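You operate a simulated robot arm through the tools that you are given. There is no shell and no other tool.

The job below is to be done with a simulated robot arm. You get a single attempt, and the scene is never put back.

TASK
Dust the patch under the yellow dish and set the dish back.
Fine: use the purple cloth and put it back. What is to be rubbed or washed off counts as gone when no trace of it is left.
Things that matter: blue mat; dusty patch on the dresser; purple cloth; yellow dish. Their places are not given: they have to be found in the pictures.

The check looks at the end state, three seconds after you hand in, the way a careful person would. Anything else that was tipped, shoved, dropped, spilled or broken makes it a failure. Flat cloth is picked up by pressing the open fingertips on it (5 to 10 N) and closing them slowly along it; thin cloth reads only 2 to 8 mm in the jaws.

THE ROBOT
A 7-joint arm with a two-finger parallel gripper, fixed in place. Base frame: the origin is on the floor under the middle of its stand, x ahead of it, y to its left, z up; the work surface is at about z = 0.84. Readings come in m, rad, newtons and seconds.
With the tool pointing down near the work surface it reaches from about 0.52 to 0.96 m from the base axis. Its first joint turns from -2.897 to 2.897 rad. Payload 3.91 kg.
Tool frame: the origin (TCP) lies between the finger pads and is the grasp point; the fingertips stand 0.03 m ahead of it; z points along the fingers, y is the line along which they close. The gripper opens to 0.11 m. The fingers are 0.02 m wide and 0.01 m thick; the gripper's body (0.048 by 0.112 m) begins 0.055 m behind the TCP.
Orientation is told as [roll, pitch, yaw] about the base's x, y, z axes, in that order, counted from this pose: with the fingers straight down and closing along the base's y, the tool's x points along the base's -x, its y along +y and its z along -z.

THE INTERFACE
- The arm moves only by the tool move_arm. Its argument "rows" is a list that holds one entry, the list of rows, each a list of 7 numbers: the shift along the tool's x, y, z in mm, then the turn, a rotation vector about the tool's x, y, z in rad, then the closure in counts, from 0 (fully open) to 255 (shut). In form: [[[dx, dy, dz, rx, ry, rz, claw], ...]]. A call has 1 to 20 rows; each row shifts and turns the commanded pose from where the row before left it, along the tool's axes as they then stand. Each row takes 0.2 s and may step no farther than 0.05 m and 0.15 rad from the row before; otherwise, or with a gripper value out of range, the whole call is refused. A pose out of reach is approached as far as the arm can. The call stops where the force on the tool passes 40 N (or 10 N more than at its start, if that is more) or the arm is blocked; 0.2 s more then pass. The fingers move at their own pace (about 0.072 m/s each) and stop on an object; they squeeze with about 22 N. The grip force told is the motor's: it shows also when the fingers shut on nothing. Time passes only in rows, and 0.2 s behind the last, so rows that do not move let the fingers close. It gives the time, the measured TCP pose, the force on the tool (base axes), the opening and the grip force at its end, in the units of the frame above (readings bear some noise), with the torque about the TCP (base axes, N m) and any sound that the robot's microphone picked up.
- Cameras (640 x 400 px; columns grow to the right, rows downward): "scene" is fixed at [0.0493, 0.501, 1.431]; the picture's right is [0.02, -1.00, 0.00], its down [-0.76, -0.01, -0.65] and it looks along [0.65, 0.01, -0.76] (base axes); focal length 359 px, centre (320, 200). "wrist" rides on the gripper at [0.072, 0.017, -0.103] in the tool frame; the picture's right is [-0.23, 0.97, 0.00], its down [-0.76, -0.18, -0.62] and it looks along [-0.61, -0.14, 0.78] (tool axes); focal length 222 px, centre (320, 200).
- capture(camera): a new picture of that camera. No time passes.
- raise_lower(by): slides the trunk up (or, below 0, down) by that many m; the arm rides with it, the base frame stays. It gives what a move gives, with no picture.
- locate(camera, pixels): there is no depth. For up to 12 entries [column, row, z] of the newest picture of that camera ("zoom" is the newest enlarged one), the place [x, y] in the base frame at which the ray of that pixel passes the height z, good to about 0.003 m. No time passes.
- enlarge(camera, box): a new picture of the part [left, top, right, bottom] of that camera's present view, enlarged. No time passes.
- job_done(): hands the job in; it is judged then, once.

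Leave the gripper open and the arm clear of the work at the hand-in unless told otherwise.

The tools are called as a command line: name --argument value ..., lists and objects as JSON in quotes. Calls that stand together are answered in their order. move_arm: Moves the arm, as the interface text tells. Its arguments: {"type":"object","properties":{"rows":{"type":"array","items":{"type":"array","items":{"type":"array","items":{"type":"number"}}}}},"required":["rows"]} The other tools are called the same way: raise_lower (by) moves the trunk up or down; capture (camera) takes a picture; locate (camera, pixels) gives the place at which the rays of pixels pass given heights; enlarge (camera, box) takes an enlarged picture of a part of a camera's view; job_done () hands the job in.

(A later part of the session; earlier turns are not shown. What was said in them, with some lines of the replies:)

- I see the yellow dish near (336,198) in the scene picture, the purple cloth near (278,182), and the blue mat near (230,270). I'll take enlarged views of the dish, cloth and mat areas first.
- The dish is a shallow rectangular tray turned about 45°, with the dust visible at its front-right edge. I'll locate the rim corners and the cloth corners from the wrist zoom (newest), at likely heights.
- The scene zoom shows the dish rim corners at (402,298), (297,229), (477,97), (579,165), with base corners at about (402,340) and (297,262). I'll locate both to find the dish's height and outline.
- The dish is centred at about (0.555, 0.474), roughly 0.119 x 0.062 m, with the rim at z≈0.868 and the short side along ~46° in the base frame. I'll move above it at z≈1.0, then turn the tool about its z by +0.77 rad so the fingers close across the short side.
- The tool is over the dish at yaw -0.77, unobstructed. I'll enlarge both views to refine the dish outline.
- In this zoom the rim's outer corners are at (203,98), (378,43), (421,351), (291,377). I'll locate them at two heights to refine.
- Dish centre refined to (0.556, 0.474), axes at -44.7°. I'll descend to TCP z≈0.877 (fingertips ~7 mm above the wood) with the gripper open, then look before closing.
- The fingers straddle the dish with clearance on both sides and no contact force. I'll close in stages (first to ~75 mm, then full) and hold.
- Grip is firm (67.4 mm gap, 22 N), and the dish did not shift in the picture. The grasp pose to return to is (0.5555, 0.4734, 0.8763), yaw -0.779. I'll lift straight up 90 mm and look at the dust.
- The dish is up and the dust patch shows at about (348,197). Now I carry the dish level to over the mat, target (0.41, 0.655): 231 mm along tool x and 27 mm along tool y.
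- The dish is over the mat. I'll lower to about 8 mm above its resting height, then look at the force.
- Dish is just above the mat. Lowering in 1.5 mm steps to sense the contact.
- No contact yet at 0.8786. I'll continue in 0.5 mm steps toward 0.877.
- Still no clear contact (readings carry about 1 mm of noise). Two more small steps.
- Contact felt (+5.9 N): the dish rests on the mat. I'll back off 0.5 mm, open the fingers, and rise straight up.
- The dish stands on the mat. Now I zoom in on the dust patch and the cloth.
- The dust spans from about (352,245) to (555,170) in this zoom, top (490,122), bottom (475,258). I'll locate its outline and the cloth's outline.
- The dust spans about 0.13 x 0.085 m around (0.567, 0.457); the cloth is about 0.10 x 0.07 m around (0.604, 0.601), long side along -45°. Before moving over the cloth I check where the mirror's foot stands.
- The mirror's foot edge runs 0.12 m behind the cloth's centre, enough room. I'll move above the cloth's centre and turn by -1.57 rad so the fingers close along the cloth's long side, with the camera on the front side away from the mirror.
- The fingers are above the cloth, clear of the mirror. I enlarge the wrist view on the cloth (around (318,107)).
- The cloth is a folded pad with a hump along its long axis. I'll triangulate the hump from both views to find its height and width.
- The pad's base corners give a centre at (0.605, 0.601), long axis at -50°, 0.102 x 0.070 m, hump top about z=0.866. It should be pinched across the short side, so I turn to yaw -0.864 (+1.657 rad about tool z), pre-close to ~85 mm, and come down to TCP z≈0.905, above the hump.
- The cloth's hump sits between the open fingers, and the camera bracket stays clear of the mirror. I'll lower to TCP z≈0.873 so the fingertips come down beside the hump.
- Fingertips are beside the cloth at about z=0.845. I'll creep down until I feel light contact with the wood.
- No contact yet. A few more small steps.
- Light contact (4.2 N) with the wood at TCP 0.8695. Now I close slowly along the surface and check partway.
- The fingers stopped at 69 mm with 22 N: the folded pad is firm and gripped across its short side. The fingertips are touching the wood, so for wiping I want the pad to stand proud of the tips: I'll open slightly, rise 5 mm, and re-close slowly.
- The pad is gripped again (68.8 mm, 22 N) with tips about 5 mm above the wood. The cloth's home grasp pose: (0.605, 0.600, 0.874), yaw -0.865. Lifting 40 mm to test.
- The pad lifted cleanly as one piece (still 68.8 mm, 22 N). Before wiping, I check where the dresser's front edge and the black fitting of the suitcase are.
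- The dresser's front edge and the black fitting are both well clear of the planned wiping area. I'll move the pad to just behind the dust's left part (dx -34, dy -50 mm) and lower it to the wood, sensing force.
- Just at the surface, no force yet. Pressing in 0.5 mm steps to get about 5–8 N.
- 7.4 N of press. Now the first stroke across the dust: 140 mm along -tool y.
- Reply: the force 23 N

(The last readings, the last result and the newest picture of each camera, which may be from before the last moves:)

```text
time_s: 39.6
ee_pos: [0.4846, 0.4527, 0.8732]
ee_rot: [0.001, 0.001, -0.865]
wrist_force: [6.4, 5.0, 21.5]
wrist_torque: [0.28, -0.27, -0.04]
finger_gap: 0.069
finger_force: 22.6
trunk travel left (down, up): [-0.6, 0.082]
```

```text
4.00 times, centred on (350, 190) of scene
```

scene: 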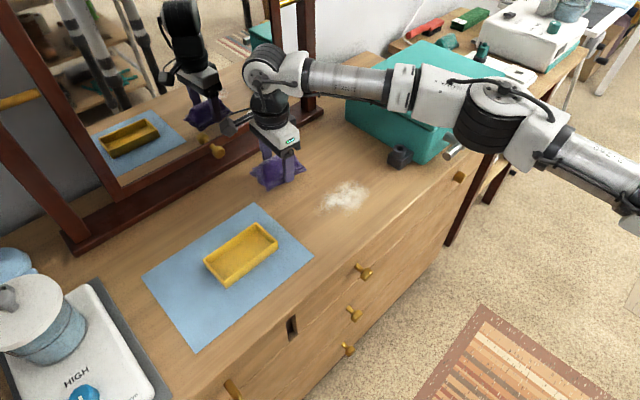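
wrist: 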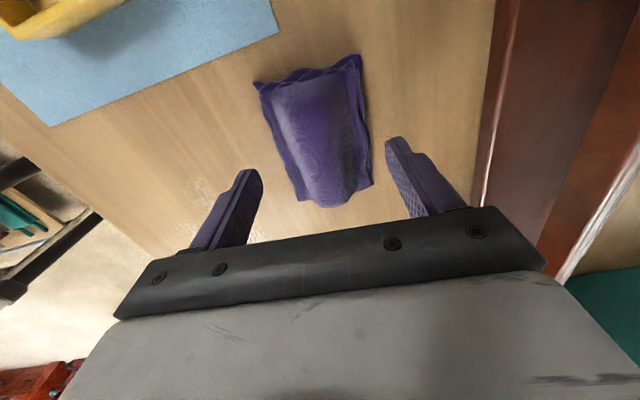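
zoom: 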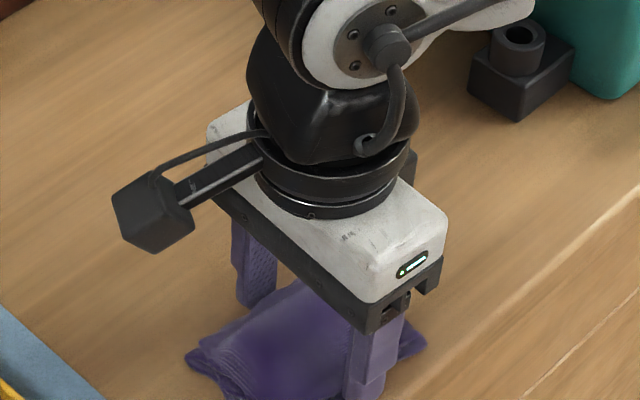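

The press rose to 21.5 N at the end of the stroke, so I ease off 1 mm. Then I shift 45 mm toward the suitcase side and stroke back over the middle of the patch.

move_arm --rows '[[[0, 0, -1, 0, 0, 0, 255], [-15, 0, 0, 0, 0, 0, 255], [-15, 0, 0, 0, 0, 0, 255], [-15, 0, 0, 0, 0, 0, 255], [0, 12, 0, 0, 0, 0, 255], [0, 14, 0, 0, 0, 0, 255], [0, 14, 0, 0, 0, 0, 255], [0, 14, 0, 0, 0, 0, 255], [0, 14, 0, 0, 0, 0, 255], [0, 14, 0, 0, 0, 0, 255]]]'

```text
time_s: 41.8
ee_pos: [0.5762, 0.473, 0.8736]
ee_rot: [0.0, 0.0, -0.866]
wrist_force: [-0.6, 0.3, 1.5]
wrist_torque: [-0.03, 0.03, -0.01]
finger_gap: 0.0689
finger_force: 21.6
trunk travel left (down, up): [-0.6, 0.082]
```

Press here is only 1.5 N; I lower 0.7 mm, finish this stroke, then shift 42 mm further and stroke forward across the right part.

move_arm --rows '[[[0, 0, 0.7, 0, 0, 0, 255], [0, 14, 0, 0, 0, 0, 255], [0, 14, 0, 0, 0, 0, 255], [0, 14, 0, 0, 0, 0, 255], [0, 14, 0, 0, 0, 0, 255], [0, 12, 0, 0, 0, 0, 255], [-14, 0, 0, 0, 0, 0, 255], [-14, 0, 0, 0, 0, 0, 255], [-14, 0, 0, 0, 0, 0, 255], [0, -14, 0, 0, 0, 0, 255], [0, -14, 0, 0, 0, 0, 255], [0, -14, 0, 0, 0, 0, 255], [0, -14, 0, 0, 0, 0, 255], [0, -14, 0, 0, 0, 0, 255]]]'

```text
time_s: 44.8
ee_pos: [0.6029, 0.4388, 0.8725]
ee_rot: [0.001, 0.001, -0.867]
wrist_force: [1.8, 0.5, 5.3]
wrist_torque: [-0.01, 0.07, 0.04]
finger_gap: 0.0691
finger_force: 21.8
trunk travel left (down, up): [-0.6, 0.082]
```

5.3 N, good. I continue the stroke to the front, easing slightly since the press rises there.

move_arm --rows '[[[0, -14, 0, 0, 0, 0, 255], [0, -14, 0, 0, 0, 0, 255], [0, -14, -0.2, 0, 0, 0, 255], [0, -14, -0.2, 0, 0, 0, 255], [0, -14, -0.2, 0, 0, 0, 255], [0, -10, 0, 0, 0, 0, 255], [0, 0, 0, 0, 0, 0, 255]]]'

capture --camera "scene"

enlarge --camera "scene" --box '[270, 140, 430, 240]'

```text
time_s: 46.4
ee_pos: [0.542, 0.3877, 0.8716]
ee_rot: [-0.003, 0.0, -0.866]
wrist_force: [-0.5, 0.0, 1.4]
wrist_torque: [0.0, -0.04, 0.01]
finger_gap: 0.069
finger_force: 21.8
trunk travel left (down, up): [-0.6, 0.082]
```

```text
taken
```

scene: 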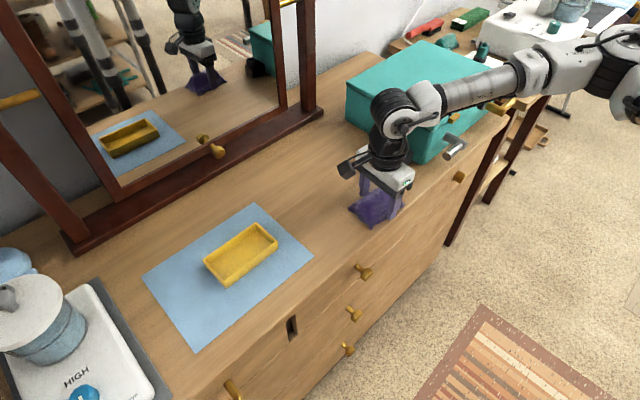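

```text
4.00 times, centred on (350, 190) of scene
```

zoom: 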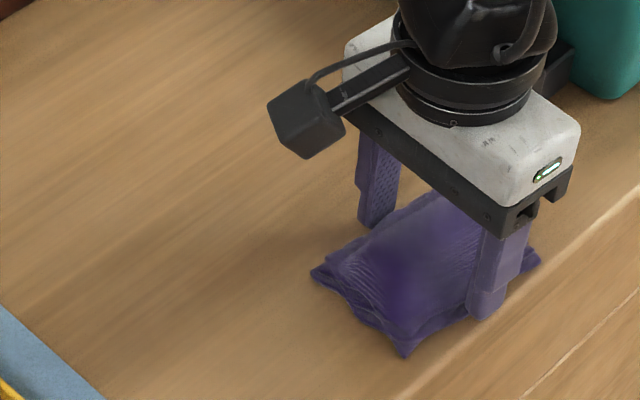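

The visible wood looks clean. I lift 60 mm and carry the pad back above its home (tool x +121, y +186 mm) so the patch can be inspected.

move_arm --rows '[[[0, 0, -20, 0, 0, 0, 255], [0, 0, -40, 0, 0, 0, 255], [20, 31, 0, 0, 0, 0, 255], [20, 31, 0, 0, 0, 0, 255], [20, 31, 0, 0, 0, 0, 255], [20, 31, 0, 0, 0, 0, 255], [20, 31, 0, 0, 0, 0, 255], [21, 31, 0, 0, 0, 0, 255], [0, 0, 0, 0, 0, 0, 255]]]'

enlarge --camera "scene" --box '[290, 140, 430, 240]'

capture --camera "wrist"

```text
time_s: 48.4
ee_pos: [0.6047, 0.6008, 0.9343]
ee_rot: [-0.001, 0.002, -0.864]
wrist_force: [-0.3, -0.6, -0.6]
wrist_torque: [0.04, -0.01, -0.01]
finger_gap: 0.069
finger_force: 21.8
trunk travel left (down, up): [-0.6, 0.082]
```

```text
4.00 times, centred on (360, 190) of scene
```

zoom: 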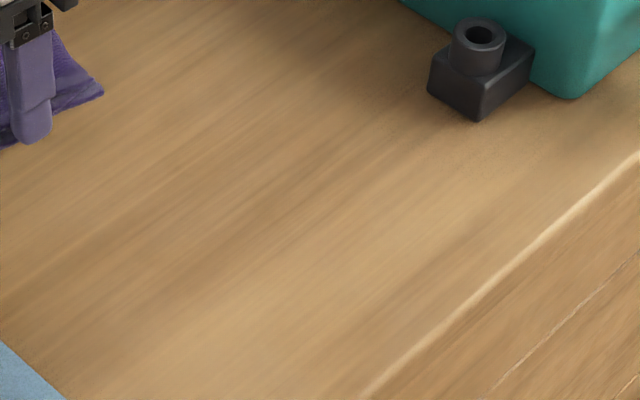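

```text
taken
```

wrist: 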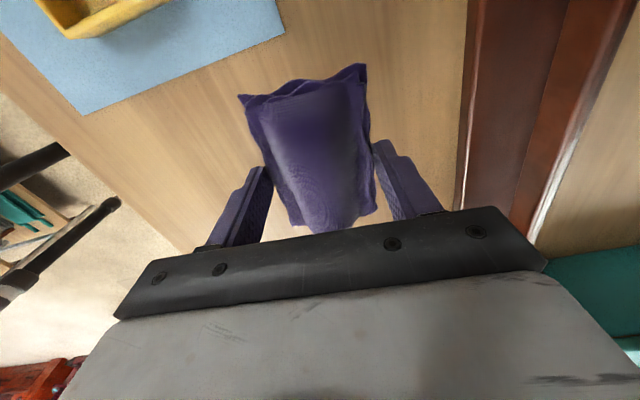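

The patch area looks clean. I zoom in further to check for faint traces at the former dust region and its left tail.

enlarge --camera "scene" --box '[310, 168, 380, 224]'

enlarge --camera "scene" --box '[290, 180, 350, 228]'

```text
7.14 times, centred on (345, 196) of scene
```

zoom: 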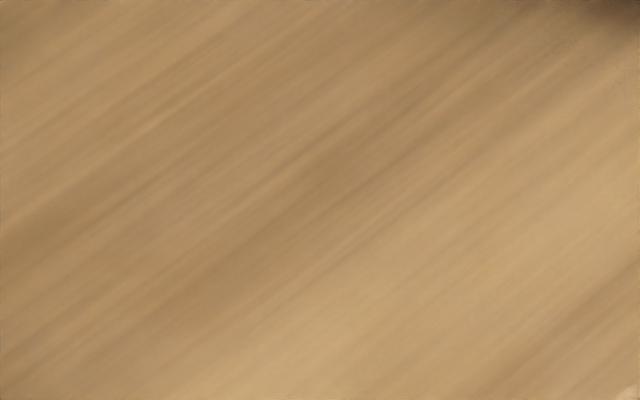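

```text
8.33 times, centred on (320, 204) of scene
```

zoom: 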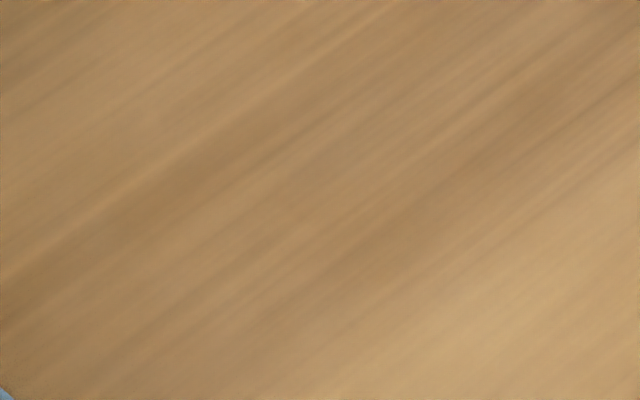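

No trace visible. For thoroughness I do a second pass with steady pressure: back over the patch, lowering first and checking the force.

move_arm --rows '[[[-22, -20, 0, 0, 0, 0, 255], [-22, -20, 0, 0, 0, 0, 255], [0, 0, 30, 0, 0, 0, 255], [0, 0, 22, 0, 0, 0, 255], [0, 0, 6, 0, 0, 0, 255], [0, 0, 2, 0, 0, 0, 255], [0, 0, 0.5, 0, 0, 0, 255], [0, 0, 0.3, 0, 0, 0, 255], [0, 0, 0, 0, 0, 0, 255]]]'

```text
time_s: 50.4
ee_pos: [0.6025, 0.5398, 0.8732]
ee_rot: [0.001, 0.0, -0.864]
wrist_force: [0.8, 0.2, 2.2]
wrist_torque: [-0.03, -0.01, 0.01]
finger_gap: 0.0688
finger_force: 21.9
trunk travel left (down, up): [-0.6, 0.082]
```

2.2 N; I press 0.4 mm more and stroke forward.

move_arm --rows '[[[0, 0, 0.4, 0, 0, 0, 255], [0, -14, 0, 0, 0, 0, 255], [0, -14, 0, 0, 0, 0, 255], [0, -14, 0, 0, 0, 0, 255], [0, -14, 0, 0, 0, 0, 255], [0, -14, 0, 0, 0, 0, 255], [0, -14, 0, 0, 0, 0, 255], [0, 0, 0, 0, 0, 0, 255]]]'

```text
time_s: 52.2
ee_pos: [0.5382, 0.4863, 0.8731]
ee_rot: [0.002, 0.0, -0.866]
wrist_force: [2.8, 2.1, 9.9]
wrist_torque: [0.05, -0.06, -0.04]
finger_gap: 0.0692
finger_force: 22.4
trunk travel left (down, up): [-0.6, 0.082]
```

9.9 N of press, good. I continue to the front, shift 48 mm across, and stroke back through the middle.

move_arm --rows '[[[0, -14, -0.2, 0, 0, 0, 255], [0, -14, -0.2, 0, 0, 0, 255], [0, -14, -0.2, 0, 0, 0, 255], [0, -14, 0, 0, 0, 0, 255], [-16, 0, 0, 0, 0, 0, 255], [-16, 0, 0, 0, 0, 0, 255], [-16, 0, 0, 0, 0, 0, 255], [0, 14, 0, 0, 0, 0, 255], [0, 14, 0, 0, 0, 0, 255], [0, 14, 0.2, 0, 0, 0, 255], [0, 14, 0.2, 0, 0, 0, 255], [0, 14, 0, 0, 0, 0, 255]]]'

```text
time_s: 54.8
ee_pos: [0.5805, 0.4573, 0.8729]
ee_rot: [0.0, 0.0, -0.866]
wrist_force: [-1.7, -1.1, 5.3]
wrist_torque: [-0.07, 0.08, -0.08]
finger_gap: 0.0688
finger_force: 21.7
trunk travel left (down, up): [-0.6, 0.082]
```

5.3 N. Finish this stroke, shift 36 mm, and stroke forward over the right part.

move_arm --rows '[[[0, 14, 0, 0, 0, 0, 255], [0, 14, 0, 0, 0, 0, 255], [0, 14, 0, 0, 0, 0, 255], [0, 14, 0, 0, 0, 0, 255], [0, 14, 0, 0, 0, 0, 255], [-12, 0, 0, 0, 0, 0, 255], [-12, 0, 0, 0, 0, 0, 255], [-12, 0, 0, 0, 0, 0, 255], [0, -14, 0, 0, 0, 0, 255], [0, -14, 0, 0, 0, 0, 255], [0, -14, 0, 0, 0, 0, 255], [0, -14, 0, 0, 0, 0, 255], [0, -14, 0, 0, 0, 0, 255], [0, -14, 0, 0, 0, 0, 255], [0, -14, -0.2, 0, 0, 0, 255], [0, -14, -0.2, 0, 0, 0, 255], [0, -14, 0, 0, 0, 0, 255], [0, -14, 0, 0, 0, 0, 255], [0, 0, 0, 0, 0, 0, 255]]]'

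```text
time_s: 58.8
ee_pos: [0.5507, 0.3855, 0.8723]
ee_rot: [0.0, 0.0, -0.865]
wrist_force: [0.1, 1.0, 1.6]
wrist_torque: [0.02, -0.05, 0.0]
finger_gap: 0.0692
finger_force: 22.0
trunk travel left (down, up): [-0.6, 0.082]
```

Second pass done. I lift 60 mm and return the pad above its home (x +128, y +180 mm).

move_arm --rows '[[[0, 0, -20, 0, 0, 0, 255], [0, 0, -40, 0, 0, 0, 255], [21, 30, 0, 0, 0, 0, 255], [21, 30, 0, 0, 0, 0, 255], [21, 30, 0, 0, 0, 0, 255], [21, 30, 0, 0, 0, 0, 255], [22, 30, 0, 0, 0, 0, 255], [22, 30, 0, 0, 0, 0, 255], [0, 0, 0, 0, 0, 0, 255]]]'

capture --camera "scene"

enlarge --camera "scene" --box '[300, 150, 400, 230]'

```text
time_s: 60.8
ee_pos: [0.6052, 0.6013, 0.9339]
ee_rot: [0.0, -0.002, -0.867]
wrist_force: [0.2, -0.6, -0.3]
wrist_torque: [0.0, 0.0, 0.01]
finger_gap: 0.0689
finger_force: 22.3
trunk travel left (down, up): [-0.6, 0.082]
```

```text
taken
```

scene: 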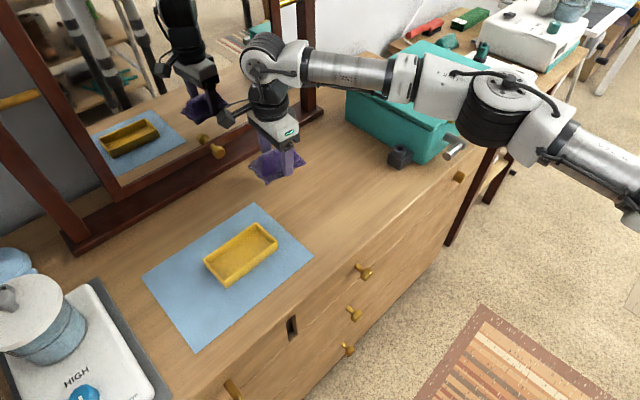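

```text
5.00 times, centred on (350, 190) of scene
```

zoom: 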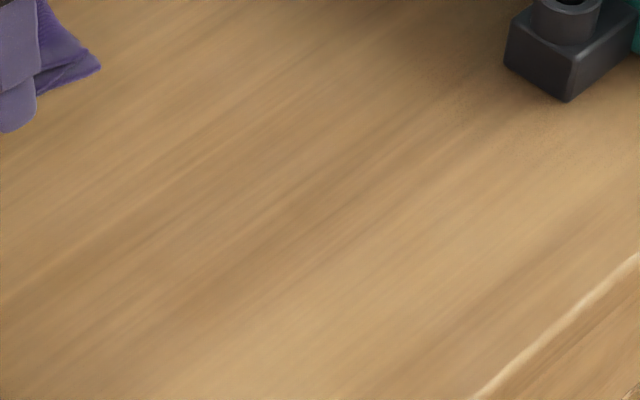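

The wood is clean. The pad is back over its home, so I lower it: 55 mm quickly, then small steps to contact.

move_arm --rows '[[[0, 0, 25, 0, 0, 0, 255], [0, 0, 22, 0, 0, 0, 255], [0, 0, 8, 0, 0, 0, 255], [0, 0, 2, 0, 0, 0, 255], [0, 0, 1, 0, 0, 0, 255], [0, 0, 0.8, 0, 0, 0, 255], [0, 0, 0.5, 0, 0, 0, 255], [0, 0, 0, 0, 0, 0, 255]]]'

enlarge --camera "scene" --box '[210, 120, 340, 220]'

```text
time_s: 62.6
ee_pos: [0.6049, 0.6001, 0.8735]
ee_rot: [0.001, -0.001, -0.866]
wrist_force: [-0.9, 0.4, -0.8]
wrist_torque: [-0.04, -0.01, 0.03]
finger_gap: 0.069
finger_force: 22.5
trunk travel left (down, up): [-0.6, 0.082]
```

```text
4.00 times, centred on (275, 170) of scene
```

zoom: 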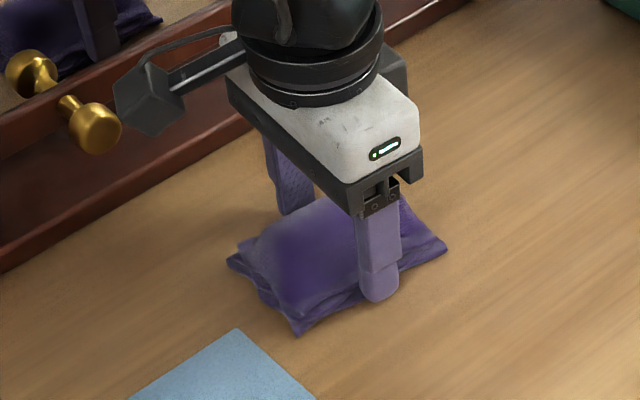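

The pad is in its old spot in the picture. A little more lowering to feel contact before release.

move_arm --rows '[[[0, 0, 0.5, 0, 0, 0, 255], [0, 0, 0.5, 0, 0, 0, 255], [0, 0, 0, 0, 0, 0, 255]]]'

```text
time_s: 63.4
ee_pos: [0.6046, 0.5995, 0.8724]
ee_rot: [0.0, -0.002, -0.867]
wrist_force: [-0.1, -0.1, 0.9]
wrist_torque: [-0.01, 0.01, 0.02]
finger_gap: 0.069
finger_force: 22.2
trunk travel left (down, up): [-0.6, 0.082]
```

move_arm --rows '[[[0, 0, 0.4, 0, 0, 0, 255], [0, 0, 0.4, 0, 0, 0, 255], [0, 0, 0, 0, 0, 0, 255]]]'

```text
time_s: 64.2
ee_pos: [0.6057, 0.6006, 0.873]
ee_rot: [0.0, 0.002, -0.867]
wrist_force: [0.2, 0.1, 6.6]
wrist_torque: [-0.09, 0.08, 0.02]
finger_gap: 0.0689
finger_force: 22.1
trunk travel left (down, up): [-0.6, 0.082]
```

Contact (6.6 N): the pad rests on the wood. I ease off, open the fingers and rise straight up.

move_arm --rows '[[[0, 0, -0.4, 0, 0, 0, 255], [0, 0, 0, 0, 0, 0, 88], [0, 0, 0, 0, 0, 0, 70], [0, 0, 0, 0, 0, 0, 50], [0, 0, 0, 0, 0, 0, 20], [0, 0, 0, 0, 0, 0, 0], [0, 0, 0, 0, 0, 0, 0], [0, 0, -10, 0, 0, 0, 0], [0, 0, -25, 0, 0, 0, 0], [0, 0, -40, 0, 0, 0, 0], [0, 0, -45, 0, 0, 0, 0], [0, 0, 0, 0, 0, 0, 0]]]'

capture --camera "scene"

enlarge --camera "scene" --box '[235, 155, 315, 210]'

capture --camera "wrist"

```text
time_s: 66.8
ee_pos: [0.6051, 0.5999, 0.9923]
ee_rot: [-0.001, -0.001, -0.866]
wrist_force: [0.2, 0.1, 0.3]
wrist_torque: [0.01, 0.03, 0.02]
finger_gap: 0.1096
finger_force: 0.0
trunk travel left (down, up): [-0.6, 0.082]
```

```text
taken
```

scene: 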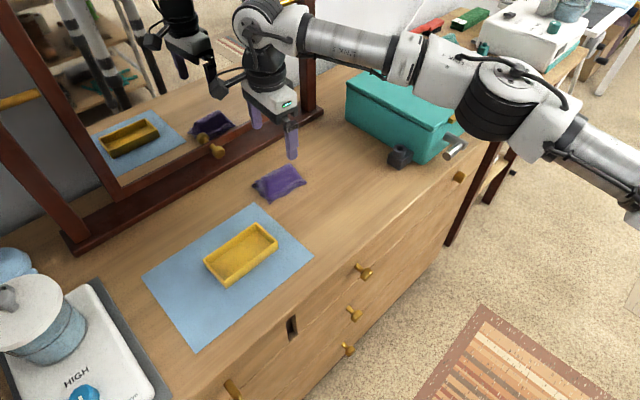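

```text
7.27 times, centred on (275, 182) of scene
```

zoom: 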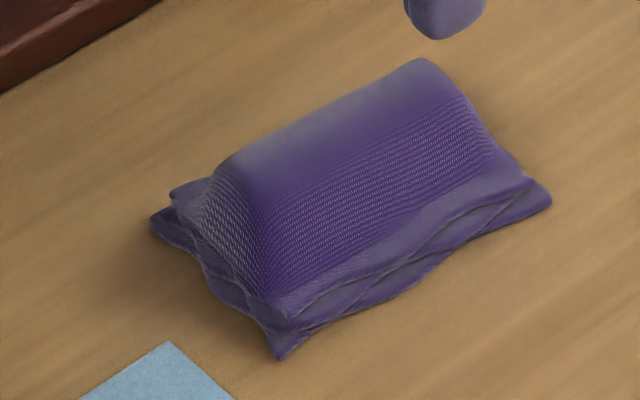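

```text
taken
```

wrist: 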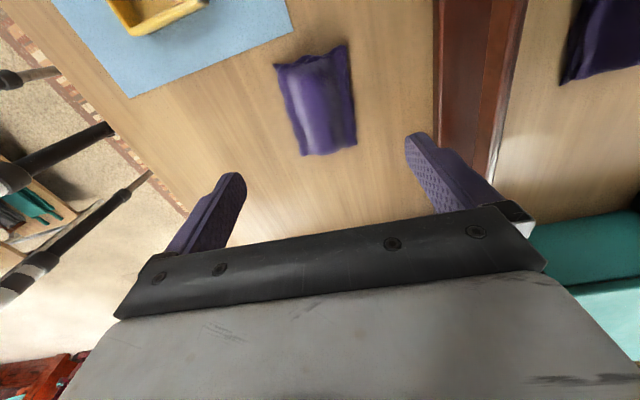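

The cloth is back exactly where it was. Now I go above the dish on the mat, to (0.411, 0.6545), and turn to yaw -0.779.

move_arm --rows '[[[33.4, -22.4, 0, 0, 0, 0, 0], [33.4, -22.4, 0, 0, 0, 0, 0], [33.4, -22.4, 0, 0, 0, 0, 0], [33.4, -22.4, 0, 0, 0, 0, 0], [33.4, -22.6, 0, 0, 0, 0, 0], [0, 0, 0, 0, 0, -0.087, 0], [0, 0, 0, 0, 0, 0, 0], [0, 0, 0, 0, 0, 0, 0]]]'

capture --camera "wrist"

capture --camera "scene"

```text
time_s: 68.6
ee_pos: [0.412, 0.6544, 0.9935]
ee_rot: [0.0, 0.0, -0.778]
wrist_force: [-0.8, 0.4, -0.5]
wrist_torque: [-0.01, -0.02, 0.01]
finger_gap: 0.1099
finger_force: 0.1
trunk travel left (down, up): [-0.6, 0.082]
```

```text
taken
```

wrist: 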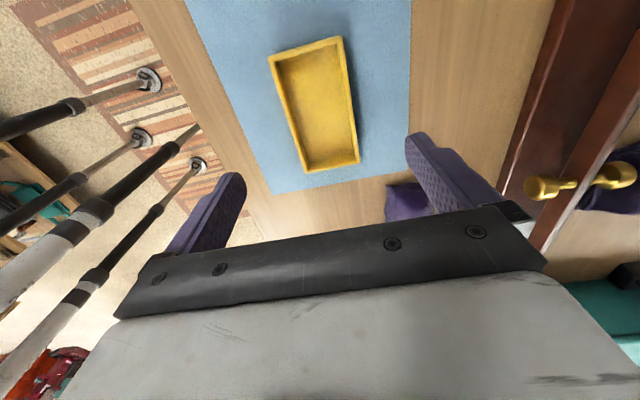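

```text
taken
```

scene: 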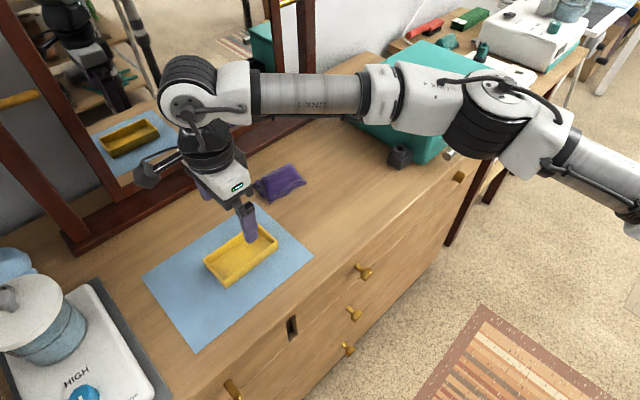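

The dish appears exactly as after I set it down. I descend 115.5 mm with open fingers, staying just off the mat.

move_arm --rows '[[[0, 0, 35, 0, 0, 0, 0], [0, 0, 35, 0, 0, 0, 0], [0, 0, 25, 0, 0, 0, 0], [0, 0, 14, 0, 0, 0, 0], [0, 0, 5, 0, 0, 0, 0], [0, 0, 1.5, 0, 0, 0, 0], [0, 0, 0, 0, 0, 0, 0]]]'

enlarge --camera "scene" --box '[140, 180, 320, 300]'

```text
time_s: 70.2
ee_pos: [0.4109, 0.655, 0.8761]
ee_rot: [0.0, 0.0, -0.777]
wrist_force: [0.2, 0.9, 0.4]
wrist_torque: [-0.03, 0.02, 0.02]
finger_gap: 0.1101
finger_force: 0.0
trunk travel left (down, up): [-0.6, 0.082]
```

```text
3.33 times, centred on (230, 240) of scene
```

zoom: 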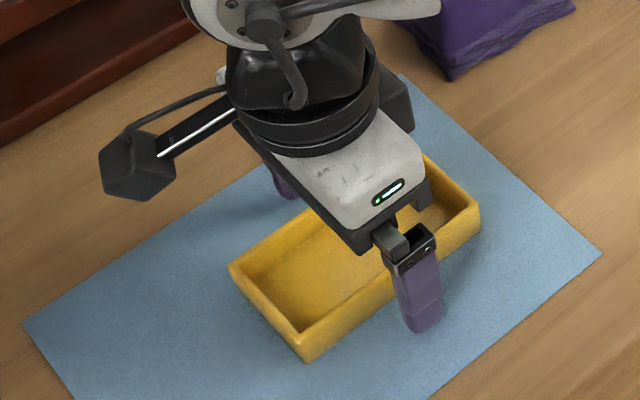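

Fingers straddle the dish. I close in stages and lift 90 mm.

move_arm --rows '[[[0, 0, 0, 0, 0, 0, 60], [0, 0, 0, 0, 0, 0, 80], [0, 0, 0, 0, 0, 0, 88], [0, 0, 0, 0, 0, 0, 94], [0, 0, 0, 0, 0, 0, 100], [0, 0, 0, 0, 0, 0, 110], [0, 0, 0, 0, 0, 0, 130], [0, 0, 0, 0, 0, 0, 180], [0, 0, 0, 0, 0, 0, 255], [0, 0, 0, 0, 0, 0, 255], [0, 0, -5, 0, 0, 0, 255], [0, 0, -15, 0, 0, 0, 255], [0, 0, -30, 0, 0, 0, 255], [0, 0, -40, 0, 0, 0, 255], [0, 0, 0, 0, 0, 0, 255]]]'

capture --camera "scene"

capture --camera "wrist"

```text
time_s: 73.4
ee_pos: [0.4129, 0.6556, 0.9655]
ee_rot: [-0.001, 0.0, -0.777]
wrist_force: [0.6, -0.6, -1.6]
wrist_torque: [0.0, 0.01, 0.0]
finger_gap: 0.0675
finger_force: 22.1
trunk travel left (down, up): [-0.6, 0.082]
```

```text
taken
```

scene: 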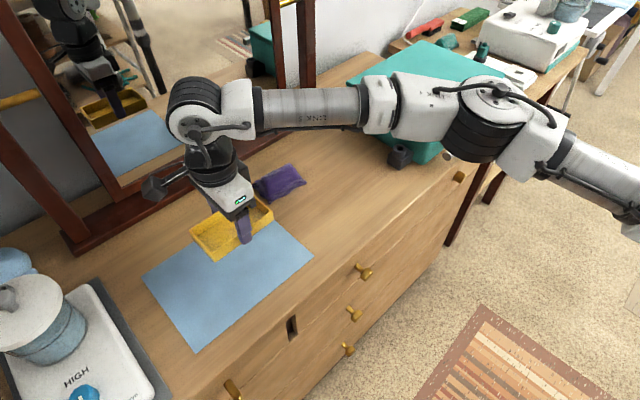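

```text
taken
```

wrist: 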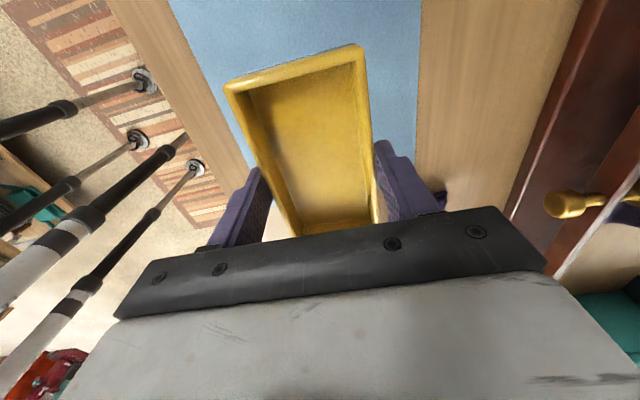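

Dish is gripped the same way as before (67.5 mm) and the mat did not move. I carry it back: -230 mm along tool x, -27.3 mm along tool y.

move_arm --rows '[[[-20, -2.4, 0, 0, 0, 0, 255], [-38, -4.5, 0, 0, 0, 0, 255], [-38, -4.5, 0, 0, 0, 0, 255], [-38, -4.5, 0, 0, 0, 0, 255], [-38, -4.5, 0, 0, 0, 0, 255], [-38, -4.5, 0, 0, 0, 0, 255], [-20, -2.4, 0, 0, 0, 0, 255], [0, 0, 0, 0, 0, 0, 255], [0, 0, 0, 0, 0, 0, 255]]]'

capture --camera "scene"

```text
time_s: 75.4
ee_pos: [0.5568, 0.4737, 0.9671]
ee_rot: [0.0, -0.001, -0.777]
wrist_force: [0.7, 0.5, -1.6]
wrist_torque: [0.01, -0.02, 0.03]
finger_gap: 0.0676
finger_force: 22.3
trunk travel left (down, up): [-0.6, 0.082]
```

```text
taken
```

scene: 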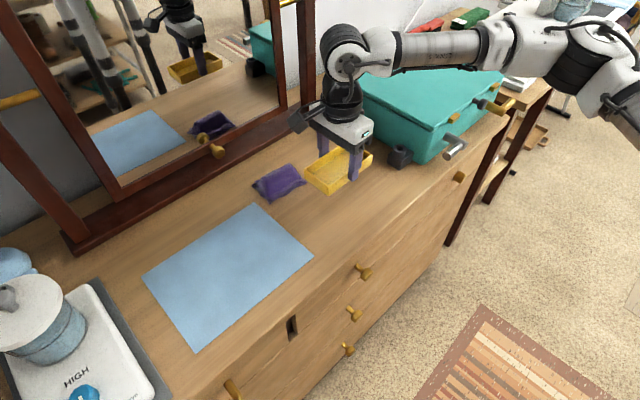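

The reading (0.5568, 0.4737) matches the original grasp place, and the wood below is clean. I lower to about 3 mm above rest.

move_arm --rows '[[[0, 0, 30, 0, 0, 0, 255], [0, 0, 30, 0, 0, 0, 255], [0, 0, 18, 0, 0, 0, 255], [0, 0, 6, 0, 0, 0, 255], [0, 0, 3, 0, 0, 0, 255], [0, 0, 0, 0, 0, 0, 255], [0, 0, 0, 0, 0, 0, 255]]]'

enlarge --camera "scene" --box '[240, 130, 400, 238]'

```text
time_s: 77.0
ee_pos: [0.5562, 0.4736, 0.8805]
ee_rot: [0.0, 0.0, -0.777]
wrist_force: [-0.8, 1.3, -1.8]
wrist_torque: [0.01, 0.02, -0.01]
finger_gap: 0.0676
finger_force: 21.7
trunk travel left (down, up): [-0.6, 0.082]
```

```text
3.70 times, centred on (320, 184) of scene
```

zoom: 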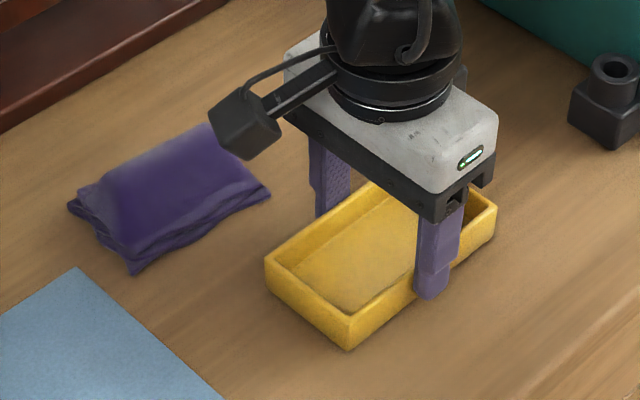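

It looks aligned with its original outline (near corner at (349,350) in this zoom, as before). Now small steps down to contact.

move_arm --rows '[[[0, 0, 1, 0, 0, 0, 255], [0, 0, 1, 0, 0, 0, 255], [0, 0, 0.5, 0, 0, 0, 255], [0, 0, 0.5, 0, 0, 0, 255], [0, 0, 0, 0, 0, 0, 255]]]'

```text
time_s: 78.2
ee_pos: [0.5558, 0.4738, 0.8776]
ee_rot: [0.0, -0.001, -0.778]
wrist_force: [0.8, 0.0, 0.3]
wrist_torque: [-0.02, 0.02, -0.01]
finger_gap: 0.0677
finger_force: 21.8
trunk travel left (down, up): [-0.6, 0.082]
```

move_arm --rows '[[[0, 0, 0.4, 0, 0, 0, 255], [0, 0, 0.4, 0, 0, 0, 255], [0, 0, 0, 0, 0, 0, 255]]]'

```text
time_s: 79.0
ee_pos: [0.5559, 0.4737, 0.8764]
ee_rot: [0.001, -0.002, -0.78]
wrist_force: [1.3, 0.2, 6.4]
wrist_torque: [-0.21, 0.08, 0.03]
finger_gap: 0.0674
finger_force: 21.5
trunk travel left (down, up): [-0.6, 0.082]
```

Contact (6.4 N): the dish stands on the wood. I ease off 0.4 mm, open the fingers, and rise.

move_arm --rows '[[[0, 0, -0.4, 0, 0, 0, 255], [0, 0, 0, 0, 0, 0, 90], [0, 0, 0, 0, 0, 0, 70], [0, 0, 0, 0, 0, 0, 40], [0, 0, 0, 0, 0, 0, 0], [0, 0, 0, 0, 0, 0, 0], [0, 0, -10, 0, 0, 0, 0], [0, 0, -25, 0, 0, 0, 0], [0, 0, -40, 0, 0, 0, 0], [0, 0, -45, 0, 0, 0, 0], [0, 0, -45, 0, 0, 0, 0], [0, 0, -30, 0, 0, 0, 0], [0, 0, 0, 0, 0, 0, 0]]]'

capture --camera "scene"

enlarge --camera "scene" --box '[240, 150, 380, 238]'

capture --camera "wrist"

```text
time_s: 81.8
ee_pos: [0.5552, 0.4741, 1.0709]
ee_rot: [0.001, 0.001, -0.778]
wrist_force: [-0.5, -1.1, -0.1]
wrist_torque: [0.0, -0.01, -0.01]
finger_gap: 0.11
finger_force: 0.1
trunk travel left (down, up): [-0.6, 0.082]
```

```text
taken
```

scene: 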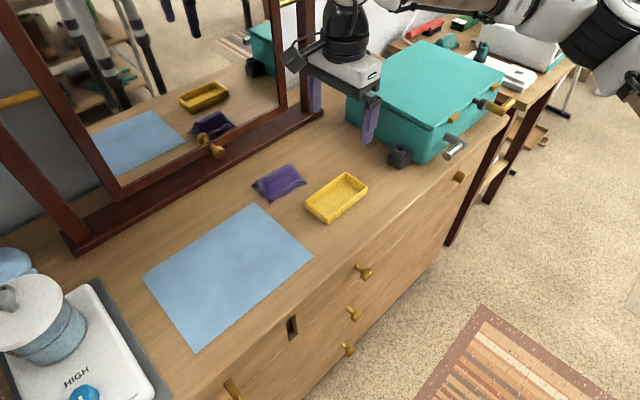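

```text
4.55 times, centred on (310, 194) of scene
```

zoom: 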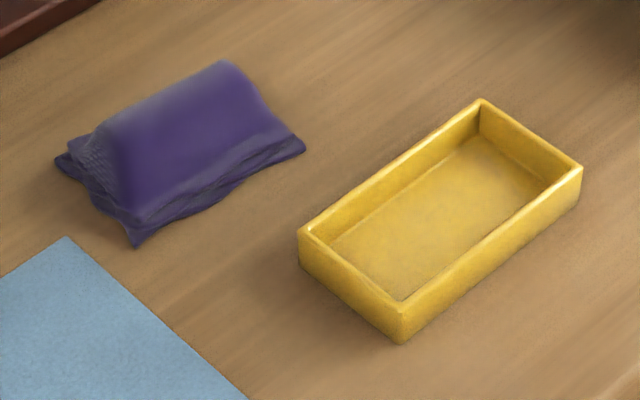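

```text
taken
```

wrist: 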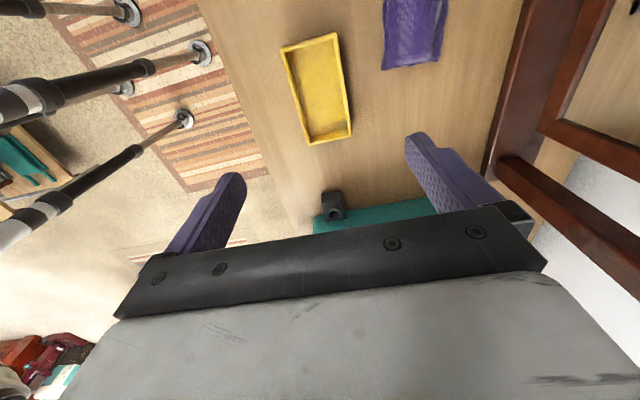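

Dish and cloth match their original outlines within about 1 mm. One last close look from the wrist camera for any dust around the dish.

enlarge --camera "wrist" --box '[240, 10, 400, 170]'

enlarge --camera "scene" --box '[120, 160, 330, 360]'

```text
2.50 times, centred on (320, 90) of wrist
```

zoom: 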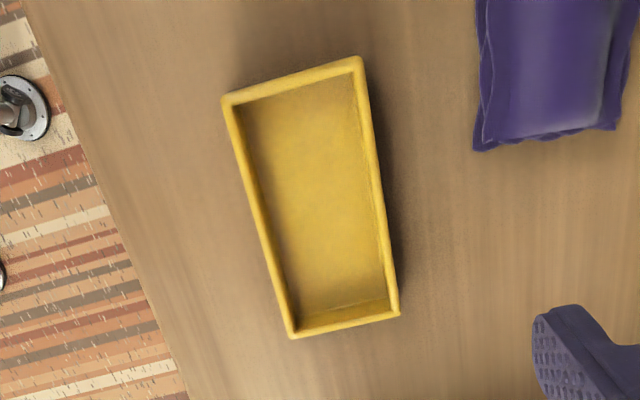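

```text
2.00 times, centred on (225, 260) of scene
```

zoom: 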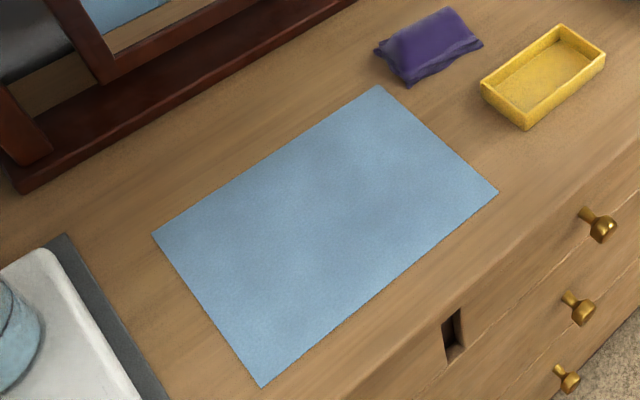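

There is no dust left around the dish. The mat hasn't moved, the cloth and dish are back in place, and the gripper is open and clear at z≈1.07. I'm handing the job in.

job_done

```text
The job is handed in.
```

The patch under the yellow dish is dusted, and the dish and the purple cloth are back where they were, each within about 1 mm of its original outline.

- **Dust:** I wiped the patch twice with the cloth. No dust showed on the bare wood in the close-ups, and none showed around the dish once it was back.
- **Dish:** I parked it on the blue mat while I wiped, then set it back on the wood. The mat did not move.
- **Everything else:** I saw nothing else tipped or moved. The arm ended with the gripper open, about 0.2 m above the dish.

The job is handed in; I have not seen the result of the check.
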